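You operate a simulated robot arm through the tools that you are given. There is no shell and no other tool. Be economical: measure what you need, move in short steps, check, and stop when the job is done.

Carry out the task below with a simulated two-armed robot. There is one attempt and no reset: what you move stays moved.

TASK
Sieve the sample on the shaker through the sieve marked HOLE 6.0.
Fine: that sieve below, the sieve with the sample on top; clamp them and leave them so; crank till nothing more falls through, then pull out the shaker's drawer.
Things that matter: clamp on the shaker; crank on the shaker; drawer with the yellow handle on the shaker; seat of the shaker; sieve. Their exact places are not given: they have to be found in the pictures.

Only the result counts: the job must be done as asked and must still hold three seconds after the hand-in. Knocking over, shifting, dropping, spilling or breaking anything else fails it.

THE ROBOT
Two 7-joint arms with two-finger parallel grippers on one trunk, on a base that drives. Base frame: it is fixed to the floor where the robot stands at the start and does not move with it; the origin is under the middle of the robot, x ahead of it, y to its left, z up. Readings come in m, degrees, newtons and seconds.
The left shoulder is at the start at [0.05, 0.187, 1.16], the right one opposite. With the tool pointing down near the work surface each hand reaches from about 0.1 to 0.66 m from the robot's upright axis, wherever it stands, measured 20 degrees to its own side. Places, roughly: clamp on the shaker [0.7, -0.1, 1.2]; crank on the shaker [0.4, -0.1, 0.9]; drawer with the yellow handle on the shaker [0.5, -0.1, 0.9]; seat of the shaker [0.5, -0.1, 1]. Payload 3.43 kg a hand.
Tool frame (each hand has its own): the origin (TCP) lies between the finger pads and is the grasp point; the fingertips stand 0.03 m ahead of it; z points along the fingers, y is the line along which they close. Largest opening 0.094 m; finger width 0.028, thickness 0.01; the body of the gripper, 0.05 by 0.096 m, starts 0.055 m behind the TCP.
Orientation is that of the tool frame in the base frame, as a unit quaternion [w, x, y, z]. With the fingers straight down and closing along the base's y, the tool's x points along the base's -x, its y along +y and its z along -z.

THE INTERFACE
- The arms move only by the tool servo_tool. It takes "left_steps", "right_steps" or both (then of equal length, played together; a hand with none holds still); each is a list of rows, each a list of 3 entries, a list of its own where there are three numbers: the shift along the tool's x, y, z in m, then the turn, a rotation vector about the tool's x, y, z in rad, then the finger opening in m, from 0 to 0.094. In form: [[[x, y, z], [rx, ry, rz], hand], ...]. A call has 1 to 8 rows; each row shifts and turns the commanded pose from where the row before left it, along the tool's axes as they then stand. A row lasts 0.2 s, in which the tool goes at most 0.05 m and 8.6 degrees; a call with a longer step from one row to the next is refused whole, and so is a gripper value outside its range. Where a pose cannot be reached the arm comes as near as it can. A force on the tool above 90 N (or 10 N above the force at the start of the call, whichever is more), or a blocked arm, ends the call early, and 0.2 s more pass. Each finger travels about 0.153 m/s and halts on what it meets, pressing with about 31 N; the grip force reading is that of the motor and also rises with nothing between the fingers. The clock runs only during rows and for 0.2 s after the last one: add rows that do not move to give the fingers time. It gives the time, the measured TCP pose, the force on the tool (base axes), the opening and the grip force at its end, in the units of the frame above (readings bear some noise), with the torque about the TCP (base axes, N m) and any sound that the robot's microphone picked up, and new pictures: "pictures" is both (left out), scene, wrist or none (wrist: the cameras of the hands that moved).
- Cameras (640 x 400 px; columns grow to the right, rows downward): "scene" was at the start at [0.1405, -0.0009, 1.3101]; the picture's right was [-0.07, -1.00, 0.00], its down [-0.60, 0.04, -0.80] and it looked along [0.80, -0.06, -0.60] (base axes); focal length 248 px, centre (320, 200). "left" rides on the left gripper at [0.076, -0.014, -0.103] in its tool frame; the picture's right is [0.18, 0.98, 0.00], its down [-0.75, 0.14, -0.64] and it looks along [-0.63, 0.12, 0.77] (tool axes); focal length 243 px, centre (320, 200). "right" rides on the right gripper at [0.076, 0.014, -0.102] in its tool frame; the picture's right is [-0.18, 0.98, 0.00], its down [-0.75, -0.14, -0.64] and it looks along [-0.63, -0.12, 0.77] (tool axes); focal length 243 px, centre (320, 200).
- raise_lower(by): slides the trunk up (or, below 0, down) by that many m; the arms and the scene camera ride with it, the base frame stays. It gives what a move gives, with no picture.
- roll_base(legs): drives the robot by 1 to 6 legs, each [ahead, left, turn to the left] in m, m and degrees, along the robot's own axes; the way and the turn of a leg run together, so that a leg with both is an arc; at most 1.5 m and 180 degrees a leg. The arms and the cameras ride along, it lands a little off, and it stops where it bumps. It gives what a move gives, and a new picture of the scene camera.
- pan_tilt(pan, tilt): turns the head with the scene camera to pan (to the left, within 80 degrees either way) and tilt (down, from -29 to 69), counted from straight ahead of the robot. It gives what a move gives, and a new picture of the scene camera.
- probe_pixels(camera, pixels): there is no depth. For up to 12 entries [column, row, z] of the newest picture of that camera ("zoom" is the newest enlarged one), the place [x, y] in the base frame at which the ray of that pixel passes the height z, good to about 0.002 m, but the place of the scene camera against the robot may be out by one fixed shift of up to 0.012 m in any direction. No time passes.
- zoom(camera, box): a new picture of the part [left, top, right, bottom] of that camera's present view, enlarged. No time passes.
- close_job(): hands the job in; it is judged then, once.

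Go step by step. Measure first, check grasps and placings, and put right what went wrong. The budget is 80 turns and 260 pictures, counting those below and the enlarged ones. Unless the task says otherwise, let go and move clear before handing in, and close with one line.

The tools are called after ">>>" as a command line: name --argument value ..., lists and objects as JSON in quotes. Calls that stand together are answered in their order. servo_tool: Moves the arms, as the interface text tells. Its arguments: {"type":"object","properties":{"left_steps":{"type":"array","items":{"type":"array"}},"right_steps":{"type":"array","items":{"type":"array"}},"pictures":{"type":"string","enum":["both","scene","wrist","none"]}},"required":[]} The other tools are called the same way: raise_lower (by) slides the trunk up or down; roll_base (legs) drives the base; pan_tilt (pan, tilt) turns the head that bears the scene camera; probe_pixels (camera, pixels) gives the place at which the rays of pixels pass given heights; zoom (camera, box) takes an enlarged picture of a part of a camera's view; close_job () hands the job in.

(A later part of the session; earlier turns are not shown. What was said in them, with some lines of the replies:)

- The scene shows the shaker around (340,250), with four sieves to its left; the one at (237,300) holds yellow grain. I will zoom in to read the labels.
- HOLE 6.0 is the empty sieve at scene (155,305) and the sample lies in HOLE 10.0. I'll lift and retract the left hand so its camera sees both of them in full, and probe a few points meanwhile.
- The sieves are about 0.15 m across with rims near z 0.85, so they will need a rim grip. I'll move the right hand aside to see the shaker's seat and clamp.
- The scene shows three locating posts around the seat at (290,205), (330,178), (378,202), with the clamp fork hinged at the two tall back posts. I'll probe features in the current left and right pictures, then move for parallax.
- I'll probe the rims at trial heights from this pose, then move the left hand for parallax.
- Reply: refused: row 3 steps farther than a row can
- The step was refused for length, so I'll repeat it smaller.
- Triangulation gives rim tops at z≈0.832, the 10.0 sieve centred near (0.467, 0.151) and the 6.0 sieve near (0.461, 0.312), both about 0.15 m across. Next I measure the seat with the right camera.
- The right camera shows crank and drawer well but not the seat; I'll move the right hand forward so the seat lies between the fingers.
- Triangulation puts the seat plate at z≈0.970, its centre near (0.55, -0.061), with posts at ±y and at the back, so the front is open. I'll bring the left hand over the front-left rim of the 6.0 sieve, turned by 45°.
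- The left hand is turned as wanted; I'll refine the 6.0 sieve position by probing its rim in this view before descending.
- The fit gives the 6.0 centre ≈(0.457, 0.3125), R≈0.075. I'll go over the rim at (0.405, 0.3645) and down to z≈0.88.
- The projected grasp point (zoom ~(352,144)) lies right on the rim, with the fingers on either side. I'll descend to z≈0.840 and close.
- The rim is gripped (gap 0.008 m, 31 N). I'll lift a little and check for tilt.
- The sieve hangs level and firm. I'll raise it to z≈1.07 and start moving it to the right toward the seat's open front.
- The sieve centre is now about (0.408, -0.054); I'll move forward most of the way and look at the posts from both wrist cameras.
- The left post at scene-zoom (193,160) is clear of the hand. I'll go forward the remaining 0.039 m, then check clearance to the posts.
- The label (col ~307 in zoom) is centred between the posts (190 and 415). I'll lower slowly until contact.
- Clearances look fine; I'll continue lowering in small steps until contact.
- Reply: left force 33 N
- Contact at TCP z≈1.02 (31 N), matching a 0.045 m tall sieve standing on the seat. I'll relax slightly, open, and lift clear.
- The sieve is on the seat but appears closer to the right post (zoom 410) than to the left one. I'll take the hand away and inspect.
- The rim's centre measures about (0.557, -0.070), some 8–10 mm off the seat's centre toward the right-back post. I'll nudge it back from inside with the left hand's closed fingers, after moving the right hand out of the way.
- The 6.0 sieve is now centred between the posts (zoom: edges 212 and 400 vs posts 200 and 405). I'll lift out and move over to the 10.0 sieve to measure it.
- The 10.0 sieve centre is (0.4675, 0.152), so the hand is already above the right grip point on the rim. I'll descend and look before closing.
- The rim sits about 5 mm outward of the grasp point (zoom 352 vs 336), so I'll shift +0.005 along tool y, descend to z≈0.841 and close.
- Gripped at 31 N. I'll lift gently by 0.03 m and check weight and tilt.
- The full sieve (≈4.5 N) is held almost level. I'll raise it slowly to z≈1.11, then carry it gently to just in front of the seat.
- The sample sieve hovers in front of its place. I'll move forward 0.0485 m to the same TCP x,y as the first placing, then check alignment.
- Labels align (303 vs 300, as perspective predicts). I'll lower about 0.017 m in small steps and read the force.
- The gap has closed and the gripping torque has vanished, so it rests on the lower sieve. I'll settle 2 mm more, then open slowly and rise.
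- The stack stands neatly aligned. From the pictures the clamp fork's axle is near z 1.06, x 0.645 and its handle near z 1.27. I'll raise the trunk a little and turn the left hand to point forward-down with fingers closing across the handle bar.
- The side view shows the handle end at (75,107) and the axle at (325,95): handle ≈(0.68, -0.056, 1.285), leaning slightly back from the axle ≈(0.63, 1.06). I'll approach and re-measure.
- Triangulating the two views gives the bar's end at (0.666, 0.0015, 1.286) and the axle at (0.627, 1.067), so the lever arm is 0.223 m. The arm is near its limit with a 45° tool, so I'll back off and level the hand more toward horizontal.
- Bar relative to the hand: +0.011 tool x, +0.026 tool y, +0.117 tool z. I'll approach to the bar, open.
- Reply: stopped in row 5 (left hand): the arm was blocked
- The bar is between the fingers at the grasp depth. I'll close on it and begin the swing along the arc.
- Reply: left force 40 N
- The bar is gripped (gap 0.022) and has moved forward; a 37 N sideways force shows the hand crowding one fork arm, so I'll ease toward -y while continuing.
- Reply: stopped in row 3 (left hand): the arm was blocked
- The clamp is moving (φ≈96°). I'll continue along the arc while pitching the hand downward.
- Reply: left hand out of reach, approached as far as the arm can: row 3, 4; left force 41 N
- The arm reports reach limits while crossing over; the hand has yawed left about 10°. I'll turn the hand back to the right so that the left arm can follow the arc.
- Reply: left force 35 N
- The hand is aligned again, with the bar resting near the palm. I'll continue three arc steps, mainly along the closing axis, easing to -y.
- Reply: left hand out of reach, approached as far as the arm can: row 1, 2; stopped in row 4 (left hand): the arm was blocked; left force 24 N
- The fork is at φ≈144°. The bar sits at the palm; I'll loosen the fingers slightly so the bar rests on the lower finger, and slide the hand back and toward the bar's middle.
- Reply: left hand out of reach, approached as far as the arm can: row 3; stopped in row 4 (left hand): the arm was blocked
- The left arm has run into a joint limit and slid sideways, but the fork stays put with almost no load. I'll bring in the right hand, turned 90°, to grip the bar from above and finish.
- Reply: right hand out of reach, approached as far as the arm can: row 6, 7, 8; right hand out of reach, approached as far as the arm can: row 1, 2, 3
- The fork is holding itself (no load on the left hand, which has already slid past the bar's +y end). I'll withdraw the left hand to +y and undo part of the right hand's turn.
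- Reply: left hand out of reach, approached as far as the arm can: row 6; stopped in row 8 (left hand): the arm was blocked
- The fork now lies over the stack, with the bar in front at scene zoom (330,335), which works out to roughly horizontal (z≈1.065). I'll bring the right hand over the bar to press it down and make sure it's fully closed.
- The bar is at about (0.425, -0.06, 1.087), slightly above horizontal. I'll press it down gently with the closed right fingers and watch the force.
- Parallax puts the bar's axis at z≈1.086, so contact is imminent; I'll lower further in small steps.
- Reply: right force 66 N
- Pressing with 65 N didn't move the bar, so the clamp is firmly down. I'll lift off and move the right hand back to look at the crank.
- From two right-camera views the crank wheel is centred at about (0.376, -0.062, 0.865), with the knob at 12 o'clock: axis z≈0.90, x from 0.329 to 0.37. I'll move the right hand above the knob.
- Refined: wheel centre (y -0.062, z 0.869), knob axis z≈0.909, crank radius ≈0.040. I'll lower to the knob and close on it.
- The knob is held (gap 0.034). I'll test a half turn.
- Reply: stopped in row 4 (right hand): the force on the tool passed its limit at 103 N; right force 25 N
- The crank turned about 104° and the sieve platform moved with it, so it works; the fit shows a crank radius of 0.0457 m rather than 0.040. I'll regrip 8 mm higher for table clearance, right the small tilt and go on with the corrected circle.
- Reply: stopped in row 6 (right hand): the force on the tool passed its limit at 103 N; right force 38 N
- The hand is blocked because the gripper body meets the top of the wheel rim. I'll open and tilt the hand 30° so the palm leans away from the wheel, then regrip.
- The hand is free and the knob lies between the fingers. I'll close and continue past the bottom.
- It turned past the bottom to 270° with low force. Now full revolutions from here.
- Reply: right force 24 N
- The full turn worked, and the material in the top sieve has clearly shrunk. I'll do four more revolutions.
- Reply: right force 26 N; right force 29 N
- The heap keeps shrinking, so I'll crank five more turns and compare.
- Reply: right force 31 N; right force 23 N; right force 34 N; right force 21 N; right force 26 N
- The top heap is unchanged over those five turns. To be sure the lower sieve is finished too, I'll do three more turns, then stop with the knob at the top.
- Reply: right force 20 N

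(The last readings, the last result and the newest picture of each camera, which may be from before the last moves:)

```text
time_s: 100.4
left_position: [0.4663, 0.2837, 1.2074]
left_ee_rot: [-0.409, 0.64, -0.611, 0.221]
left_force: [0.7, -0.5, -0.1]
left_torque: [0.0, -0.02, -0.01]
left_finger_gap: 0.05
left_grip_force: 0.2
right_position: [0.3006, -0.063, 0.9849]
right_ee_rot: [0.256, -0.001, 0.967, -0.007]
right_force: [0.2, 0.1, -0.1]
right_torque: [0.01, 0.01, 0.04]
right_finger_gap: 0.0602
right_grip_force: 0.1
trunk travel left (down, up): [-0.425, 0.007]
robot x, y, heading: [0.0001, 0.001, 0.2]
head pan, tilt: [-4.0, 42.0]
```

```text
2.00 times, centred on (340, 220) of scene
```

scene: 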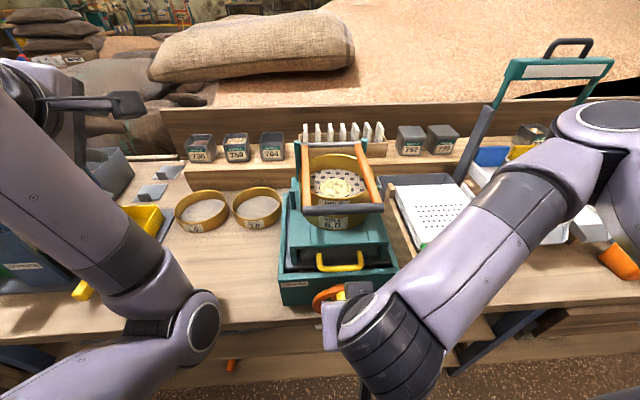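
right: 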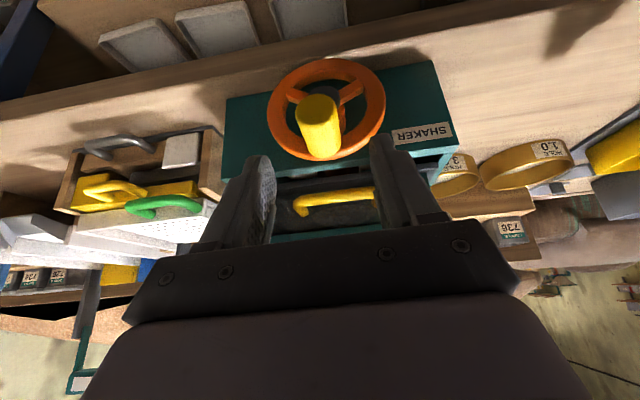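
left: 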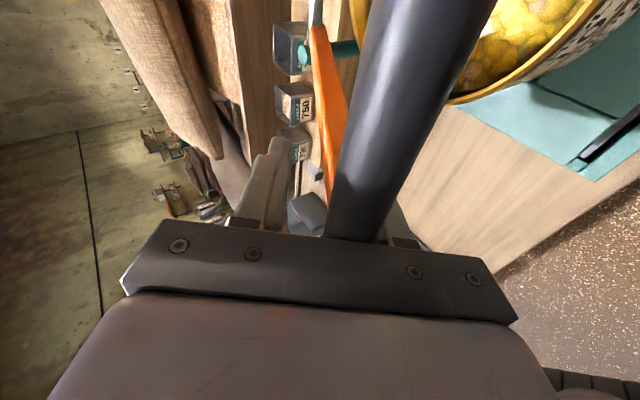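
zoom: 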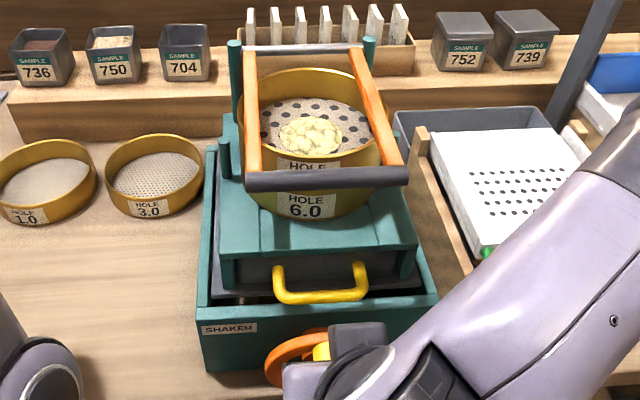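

The top heap is stable and the knob is back at the top. Views give the drawer handle's bar at about (0.3985, y -0.10…-0.02, 0.950). The right hand must be turned 90° to grasp it, so I'll back off and turn it.

>>> servo_tool --right_steps '[[[0, -0.03, -0.04], [0, 0, 0], 0.06], [[0, -0.03, 0], [0, 0.131, 0], 0.06], [[0, 0, 0], [0, 0.131, 0], 0.06], [[0, 0, 0], [0, 0.131, 0], 0.06], [[0, 0, 0], [0, 0.131, 0], 0.06], [[0, 0, 0], [0, 0, 0.1428], 0.06], [[0, 0, 0], [0, 0, 0.1428], 0.06], [[0, 0, 0], [0, 0, 0.1428], 0.06]]' --pictures "none"

>>> servo_tool --right_steps '[[[0, 0, 0], [0, 0, 0.1428], 0.06], [[0, 0, 0], [0, 0, 0.1428], 0.06], [[0, 0, 0], [0, 0, 0.1428], 0.06], [[0, 0, 0], [0, 0, 0.1428], 0.06], [[0, 0, 0], [0, 0, 0.1428], 0.06], [[0, 0, 0], [0, 0, 0.1428], 0.06], [[0, 0, 0], [0, 0, 0.1428], 0.06], [[0, 0, 0], [0, 0, 0.1428], 0.06]]' --pictures "both"

```text
time_s: 102.2
left_position: [0.4667, 0.2849, 1.2088]
left_ee_rot: [-0.41, 0.64, -0.611, 0.22]
left_force: [-0.6, -0.4, -0.5]
left_torque: [0.02, -0.02, -0.01]
left_finger_gap: 0.0499
left_grip_force: 0.1
right_position: [0.2945, -0.1108, 1.015]
right_ee_rot: [0.0, 0.214, 0.977, -0.009]
right_force: [-0.1, -0.6, 0.4]
right_torque: [-0.01, -0.01, 0.02]
right_finger_gap: 0.06
right_grip_force: 0.1
right hand out of reach, approached as far as the arm can: row 1, 2
trunk travel left (down, up): [-0.425, 0.007]
robot x, y, heading: [0.0017, 0.0028, 0.3]
head pan, tilt: [-4.0, 42.0]
```

```text
time_s: 104.0
left_position: [0.4656, 0.2837, 1.2076]
left_ee_rot: [-0.409, 0.64, -0.612, 0.221]
left_force: [-0.3, -0.2, -0.2]
left_torque: [-0.01, 0.03, 0.02]
left_finger_gap: 0.05
left_grip_force: 0.1
right_position: [0.295, -0.1123, 1.0139]
right_ee_rot: [0.004, 0.709, 0.706, -0.007]
right_force: [0.4, -0.3, -0.2]
right_torque: [-0.01, -0.01, 0.02]
right_finger_gap: 0.0598
right_grip_force: 0.1
trunk travel left (down, up): [-0.425, 0.007]
robot x, y, heading: [-0.0037, 0.0002, 0.5]
head pan, tilt: [-4.0, 42.0]
```

scene: 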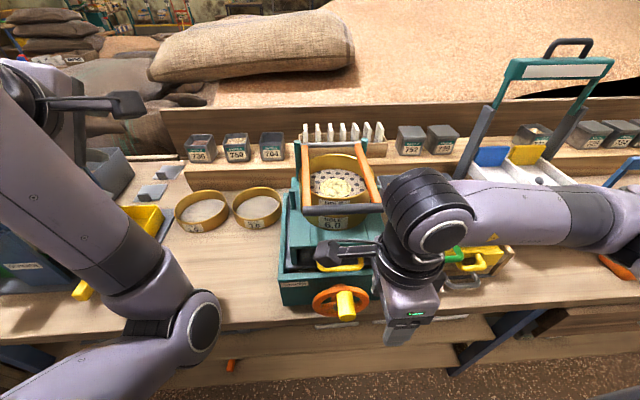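
right: 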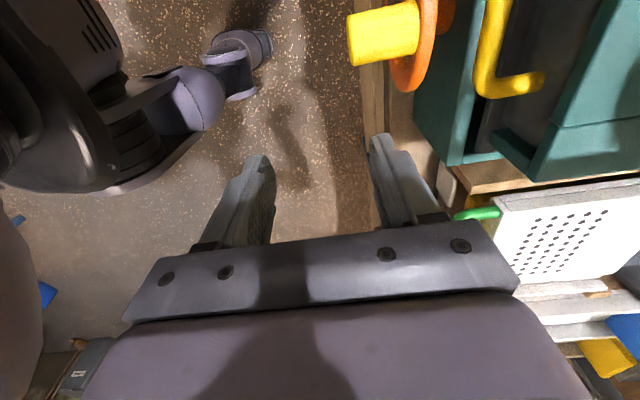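

The 90° turn worked without limits. I'll tilt the hand 40° forward and move to a pre-grasp point behind the handle.

>>> servo_tool --right_steps '[[[0, 0, 0], [-0.14, 0, 0], 0.03], [[0, 0, 0], [-0.14, 0, 0], 0.03], [[0, 0, 0], [-0.14, 0, 0], 0.03], [[0, 0, 0], [-0.14, 0, 0], 0.03], [[0, 0, 0], [-0.138, 0, 0], 0.03], [[0.0235, 0.019, 0.022], [0, 0, 0], 0.03], [[0.0235, 0.019, 0.022], [0, 0, 0], 0.03], [[0, 0, 0], [0, 0, 0], 0.03]]' --pictures "both"

>>> zoom --camera "right" --box '[220, 40, 540, 240]'

>>> zoom --camera "scene" --box '[260, 180, 420, 320]'

```text
time_s: 105.8
left_position: [0.4666, 0.2834, 1.2088]
left_ee_rot: [-0.41, 0.639, -0.612, 0.221]
left_force: [0.1, 0.3, -0.2]
left_torque: [0.0, -0.01, 0.01]
left_finger_gap: 0.0499
left_grip_force: 0.1
right_position: [0.3722, -0.0444, 0.9973]
right_ee_rot: [0.246, 0.663, 0.667, 0.235]
right_force: [-0.4, 0.4, -0.4]
right_torque: [0.02, 0.0, -0.02]
right_finger_gap: 0.0297
right_grip_force: 0.1
right hand out of reach, approached as far as the arm can: row 4, 5
trunk travel left (down, up): [-0.425, 0.007]
robot x, y, heading: [-0.002, -0.0021, 0.3]
head pan, tilt: [-4.0, 42.0]
```

scene: 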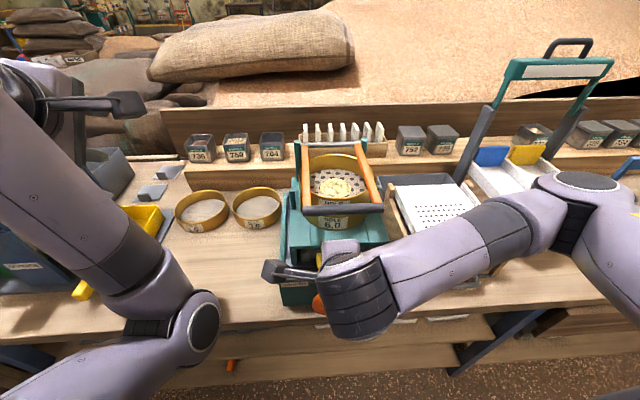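
right: 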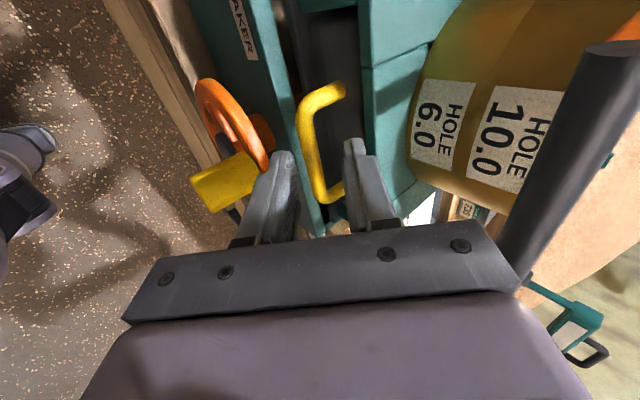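

```text
2.00 times, centred on (380, 140) of right
```

zoom: 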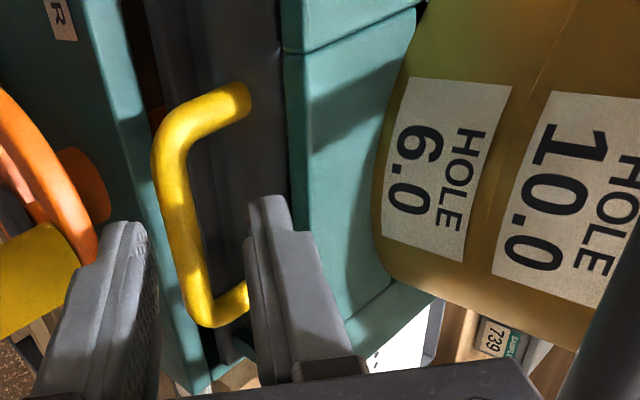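

```text
2.86 times, centred on (340, 250) of scene
```

zoom: 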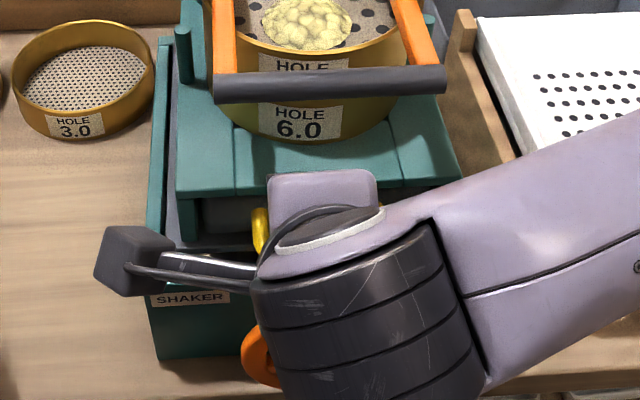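

The bar is seen between the fingers and ray-measures at (0.401, 0.95), matching. I'll shift and advance 0.043 m, then close on it.

>>> servo_tool --right_steps '[[[-0.012, -0.008, 0.0], [0, 0, 0], 0.03], [[0, 0, 0.02], [0, 0, 0], 0.03], [[0, 0, 0.023], [0, 0, 0], 0.03], [[0, 0, 0], [0, 0, 0], 0.03], [[0, 0, 0], [0, 0, 0], 0.0], [[0, 0, 0], [0, 0, 0], 0.0]]' --pictures "wrist"

>>> zoom --camera "right" --box '[220, 40, 540, 240]'

```text
time_s: 107.2
left_position: [0.4666, 0.2836, 1.2078]
left_ee_rot: [-0.409, 0.641, -0.612, 0.22]
left_force: [0.1, -1.1, 0.6]
left_torque: [0.02, 0.0, 0.0]
left_finger_gap: 0.0499
left_grip_force: 0.1
right_position: [0.3927, -0.0586, 0.962]
right_ee_rot: [0.246, 0.663, 0.666, 0.237]
right_force: [5.2, 0.0, 4.5]
right_torque: [-0.07, -0.09, 0.42]
right_finger_gap: 0.0111
right_grip_force: 44.6
trunk travel left (down, up): [-0.425, 0.007]
robot x, y, heading: [-0.0004, 0.0032, 0.2]
head pan, tilt: [-4.0, 42.0]
```

right: 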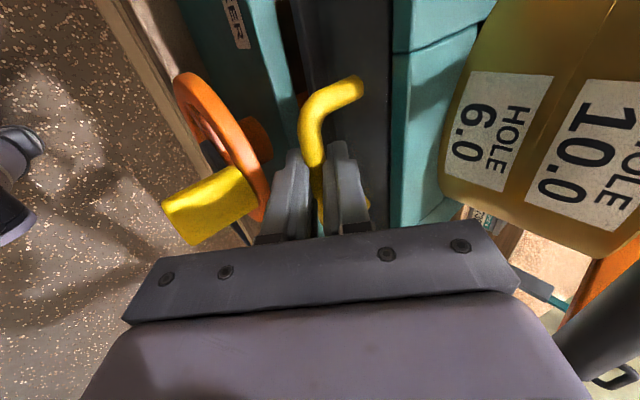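

```text
2.00 times, centred on (380, 140) of right
```

zoom: 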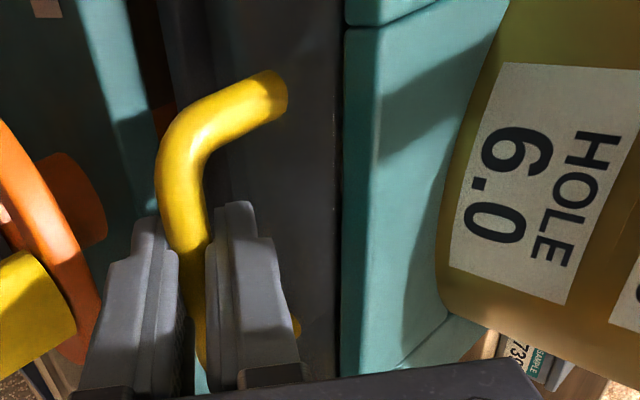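

The handle bar is gripped (gap 0.011). I'll pull toward -x in small steps.

>>> servo_tool --right_steps '[[[0, -0.0115, -0.0096], [0, 0, 0], 0.0], [[0, -0.0154, -0.0128], [0, 0, 0], 0.0], [[0, -0.0154, -0.0128], [0, 0, 0], 0.0], [[0, 0, 0], [0, 0, 0], 0.0]]' --pictures "both"

>>> zoom --camera "scene" --box '[240, 140, 440, 320]'

```text
time_s: 108.2
left_position: [0.4645, 0.2847, 1.2078]
left_ee_rot: [-0.409, 0.64, -0.611, 0.221]
left_force: [0.3, -0.6, -0.5]
left_torque: [-0.01, -0.01, 0.02]
left_finger_gap: 0.0501
left_grip_force: 0.1
right_position: [0.3365, -0.0572, 0.9617]
right_ee_rot: [0.247, 0.663, 0.666, 0.237]
right_force: [-0.8, -0.6, 19.8]
right_torque: [-0.37, -0.13, 0.14]
right_finger_gap: 0.0109
right_grip_force: 44.6
trunk travel left (down, up): [-0.425, 0.007]
robot x, y, heading: [-0.0003, 0.0044, 0.2]
head pan, tilt: [-4.0, 42.0]
```

scene: 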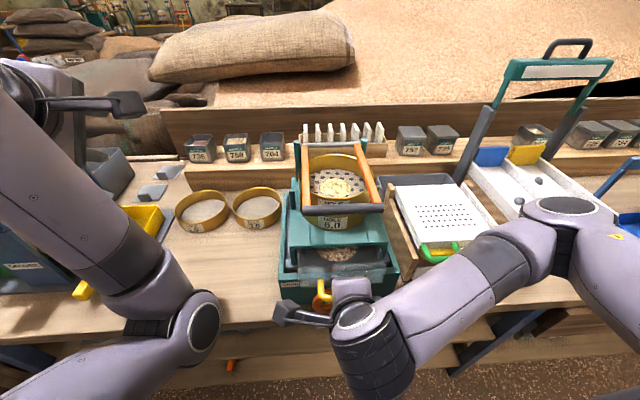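
right: 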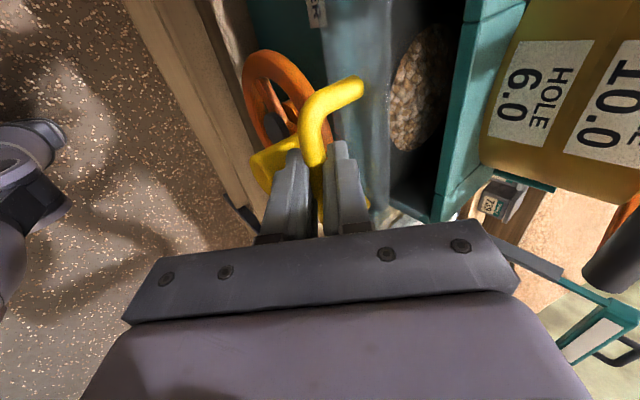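

```text
2.22 times, centred on (340, 230) of scene
```

zoom: 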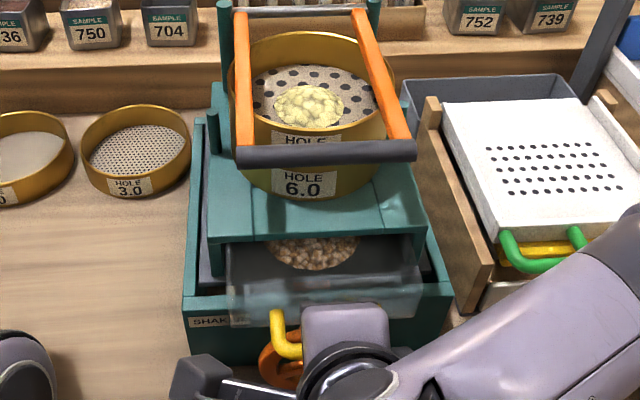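

The drawer slides out, with the fines visible inside at zoom (315,250). I'll pull further.

>>> servo_tool --right_steps '[[[0, -0.0154, -0.0128], [0, 0, 0], 0.0], [[0, -0.0154, -0.0128], [0, 0, 0], 0.0], [[0, -0.0154, -0.0128], [0, 0, 0], 0.0], [[0, 0, 0], [0, 0, 0], 0.0]]' --pictures "both"

>>> zoom --camera "scene" --box '[240, 140, 440, 320]'

```text
time_s: 109.2
left_position: [0.4679, 0.2827, 1.2072]
left_ee_rot: [-0.409, 0.639, -0.613, 0.22]
left_force: [-0.2, -0.3, -0.2]
left_torque: [0.02, -0.01, 0.0]
left_finger_gap: 0.0499
left_grip_force: 0.0
right_position: [0.3016, -0.0654, 0.961]
right_ee_rot: [0.262, 0.688, 0.636, 0.232]
right_force: [-0.7, 0.7, -26.3]
right_torque: [-0.19, 0.26, 1.56]
right_finger_gap: 0.013
right_grip_force: 45.0
trunk travel left (down, up): [-0.425, 0.007]
robot x, y, heading: [0.0009, -0.0015, 0.2]
head pan, tilt: [-4.0, 42.0]
```

scene: 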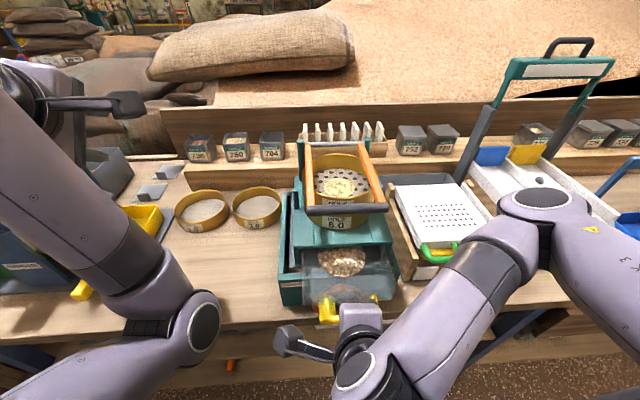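
right: 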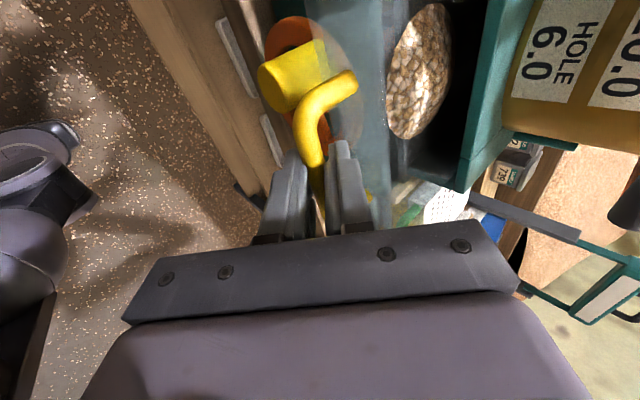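

```text
2.22 times, centred on (340, 230) of scene
```

zoom: 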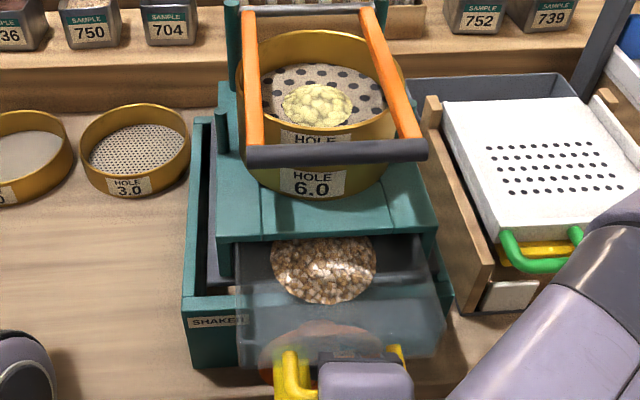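

The drawer is 0.09 m out and the arm is nearing its limit. I'll pull it the rest of the way by backing the base 0.03 m.

>>> roll_base --legs '[[-0.03, 0, 0]]'

>>> zoom --camera "scene" --box '[240, 120, 440, 320]'

```text
time_s: 110.0
left_position: [0.4388, 0.283, 1.2075]
left_ee_rot: [-0.409, 0.639, -0.613, 0.221]
left_force: [0.2, -0.3, -0.9]
left_torque: [0.0, 0.03, 0.02]
left_finger_gap: 0.0499
left_grip_force: 0.0
right_position: [0.2705, -0.0646, 0.9607]
right_ee_rot: [0.264, 0.687, 0.635, 0.232]
right_force: [-0.7, 0.0, -23.8]
right_torque: [-0.15, 0.22, 1.53]
right_finger_gap: 0.0128
right_grip_force: 45.0
trunk travel left (down, up): [-0.425, 0.007]
robot x, y, heading: [-0.0302, -0.0006, 0.3]
head pan, tilt: [-4.0, 42.0]
```

scene: 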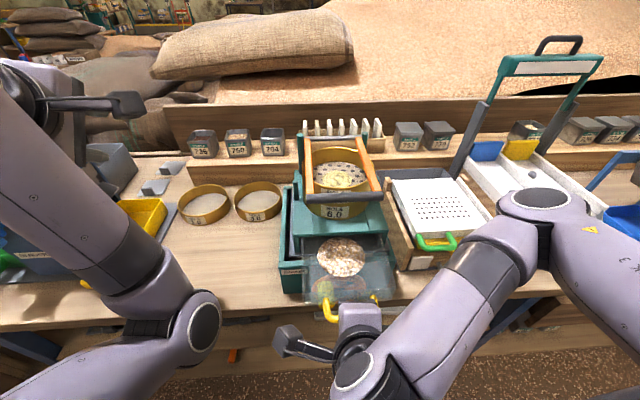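

```text
2.00 times, centred on (340, 220) of scene
```

zoom: 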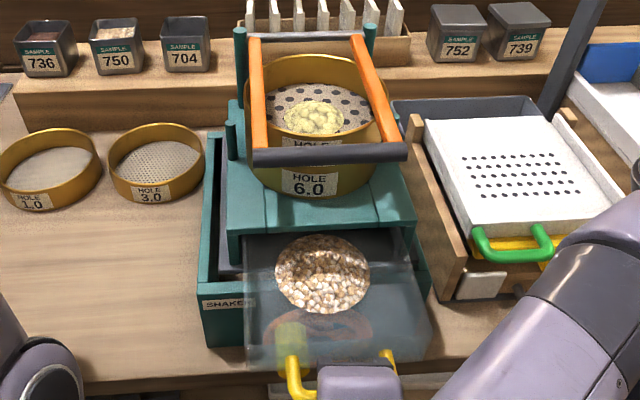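

The drawer is now about 0.12 m out with the fines fully exposed. I'll back 0.015 m more to see whether it has reached its stop.

>>> roll_base --legs '[[-0.015, 0, 0]]'

>>> zoom --camera "scene" --box '[240, 120, 440, 320]'

>>> zoom --camera "right" --box '[200, 0, 640, 270]'

```text
time_s: 110.8
left_position: [0.426, 0.2825, 1.2055]
left_ee_rot: [-0.407, 0.64, -0.613, 0.219]
left_force: [0.3, 0.2, -0.2]
left_torque: [0.03, 0.03, 0.01]
left_finger_gap: 0.0501
left_grip_force: 0.1
right_position: [0.2617, -0.0649, 0.9626]
right_ee_rot: [0.267, 0.688, 0.633, 0.234]
right_force: [34.1, -0.1, 1.6]
right_torque: [-1.57, -0.34, 0.44]
right_finger_gap: 0.0131
right_grip_force: 44.6
trunk travel left (down, up): [-0.425, 0.007]
robot x, y, heading: [-0.0415, 0.0011, 0.2]
head pan, tilt: [-4.0, 42.0]
```

scene: 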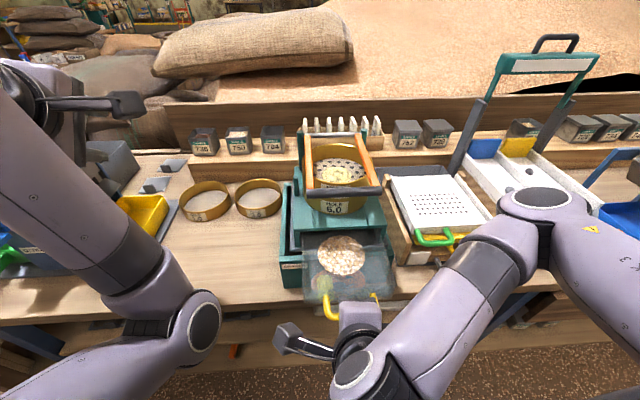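

```text
2.00 times, centred on (340, 220) of scene
```

zoom: 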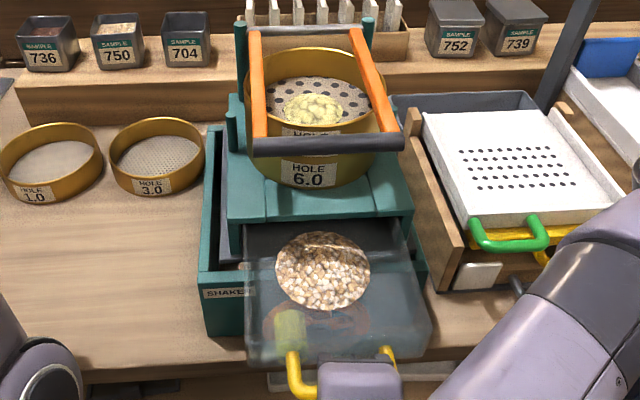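

```text
1.45 times, centred on (420, 135) of right
```

zoom: 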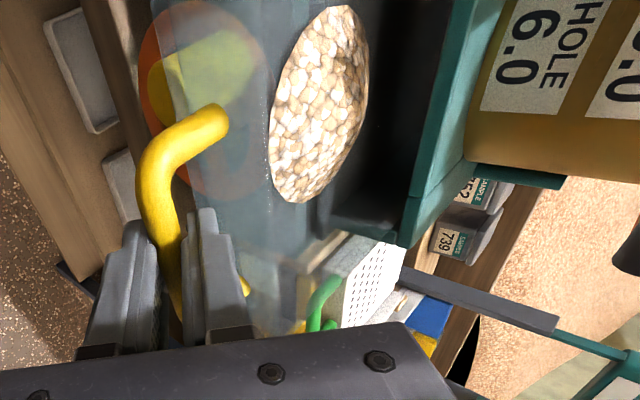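

The drawer is at its stop (34 N pull, total travel ≈0.13 m). I'll open the fingers and withdraw along the tool axis.

>>> servo_tool --right_steps '[[[0, 0, 0], [0, 0, 0], 0.02], [[0, 0, 0], [0, 0, 0], 0.04], [[0, 0, 0], [0, 0, 0], 0.04], [[0, 0.0, -0.015], [0, 0, 0], 0.04], [[0, 0.0, -0.02], [0, 0, 0], 0.04], [[0, 0.0, -0.02], [0, 0, 0], 0.04]]' --pictures "both"

```text
time_s: 112.4
left_position: [0.4228, 0.2842, 1.2085]
left_ee_rot: [-0.41, 0.64, -0.612, 0.22]
left_force: [0.5, 0.9, 1.2]
left_torque: [-0.02, -0.02, 0.01]
left_finger_gap: 0.05
left_grip_force: 0.1
right_position: [0.261, -0.0666, 0.9982]
right_ee_rot: [0.309, 0.73, 0.569, 0.219]
right_force: [0.4, 0.3, -0.8]
right_torque: [-0.01, -0.01, 0.0]
right_finger_gap: 0.0402
right_grip_force: 0.0
trunk travel left (down, up): [-0.425, 0.007]
robot x, y, heading: [-0.0425, 0.0024, 0.3]
head pan, tilt: [-4.0, 42.0]
stopped in row 6 (right hand): the arm was blocked; the commanded pose is now the measured one
```

scene: 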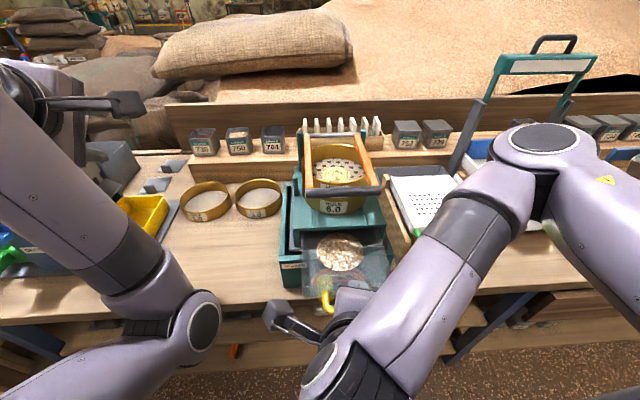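
right: 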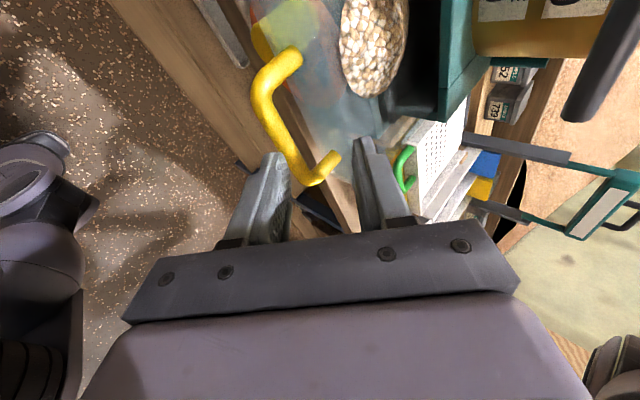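

The fingers are clear above the bar (tips ≈0.977 vs bar 0.95). I'll rise a little more, then back the base away.

>>> servo_tool --right_steps '[[[0, 0.014, -0.0143], [0, 0, 0], 0.04], [[0, 0.014, -0.0143], [0, 0, 0], 0.04], [[0, 0, 0], [0, 0, 0], 0.04]]' --pictures "wrist"

>>> zoom --camera "scene" --box '[240, 120, 440, 340]'

```text
time_s: 113.2
left_position: [0.4234, 0.2825, 1.2077]
left_ee_rot: [-0.41, 0.64, -0.611, 0.22]
left_force: [-0.1, -0.2, -0.7]
left_torque: [0.0, 0.01, -0.01]
left_finger_gap: 0.05
left_grip_force: 0.0
right_position: [0.2611, -0.0671, 1.0365]
right_ee_rot: [0.308, 0.729, 0.57, 0.219]
right_force: [-0.5, 0.4, 0.2]
right_torque: [0.01, 0.02, 0.01]
right_finger_gap: 0.0402
right_grip_force: 0.0
trunk travel left (down, up): [-0.425, 0.007]
robot x, y, heading: [-0.0424, 0.0008, 0.2]
head pan, tilt: [-4.0, 42.0]
```

right: 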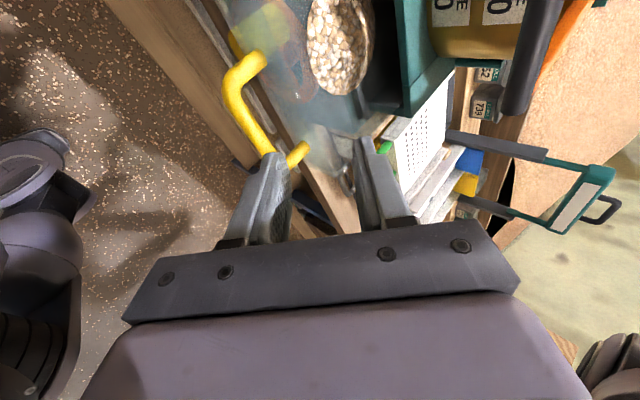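

```text
1.82 times, centred on (340, 230) of scene
```

zoom: 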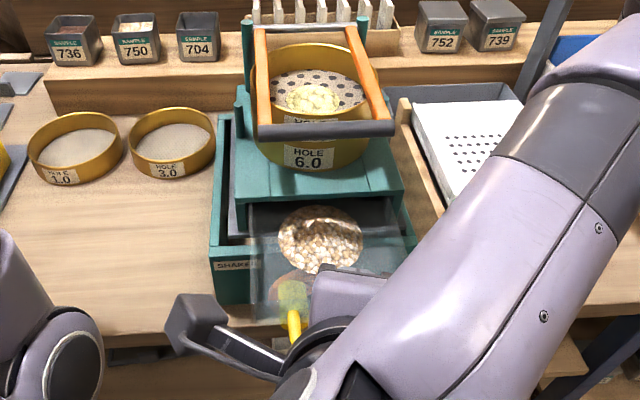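

Clear at z 1.036. I'll back the base 0.25 m and look over the result.

>>> roll_base --legs '[[-0.25, 0, 0]]'

>>> zoom --camera "scene" --box '[220, 80, 460, 280]'

```text
time_s: 115.0
left_position: [0.1677, 0.2835, 1.208]
left_ee_rot: [-0.41, 0.64, -0.612, 0.22]
left_force: [-0.2, 0.3, -0.3]
left_torque: [0.01, 0.02, 0.03]
left_finger_gap: 0.05
left_grip_force: 0.0
right_position: [0.0066, -0.0664, 1.0367]
right_ee_rot: [0.308, 0.729, 0.569, 0.221]
right_force: [-0.6, 0.9, -0.2]
right_torque: [0.01, 0.03, 0.0]
right_finger_gap: 0.04
right_grip_force: 0.1
trunk travel left (down, up): [-0.425, 0.007]
robot x, y, heading: [-0.3009, -0.0013, 0.3]
head pan, tilt: [-4.0, 42.0]
```

scene: 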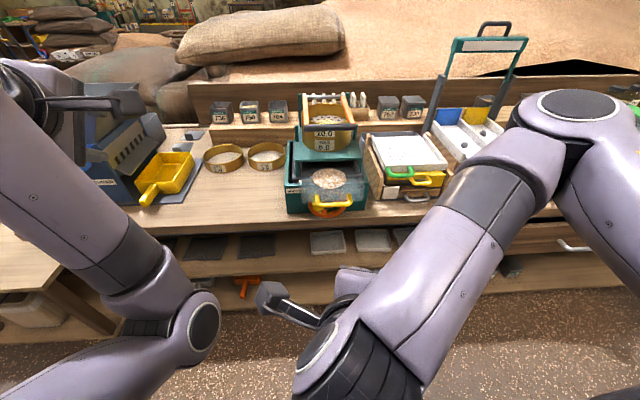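

```text
2.00 times, centred on (340, 180) of scene
```

zoom: 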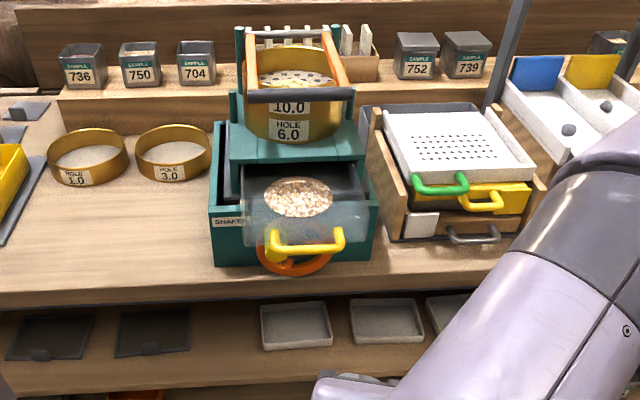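

The picture shows the stack clamped, with HOLE 6.0 below HOLE 10.0, the drawer fully out with the fines in it, and everything else where it was. I'm handing in.

>>> close_job

```text
The job is handed in.
```

I sieved the sample on the shaker through HOLE 6.0, with HOLE 10.0 stacked on top. The stack is left clamped, I cranked until the top sieve stopped changing plus three more turns, and the drawer is pulled out to its stop. The lower sieve can't be seen with the stack in place.
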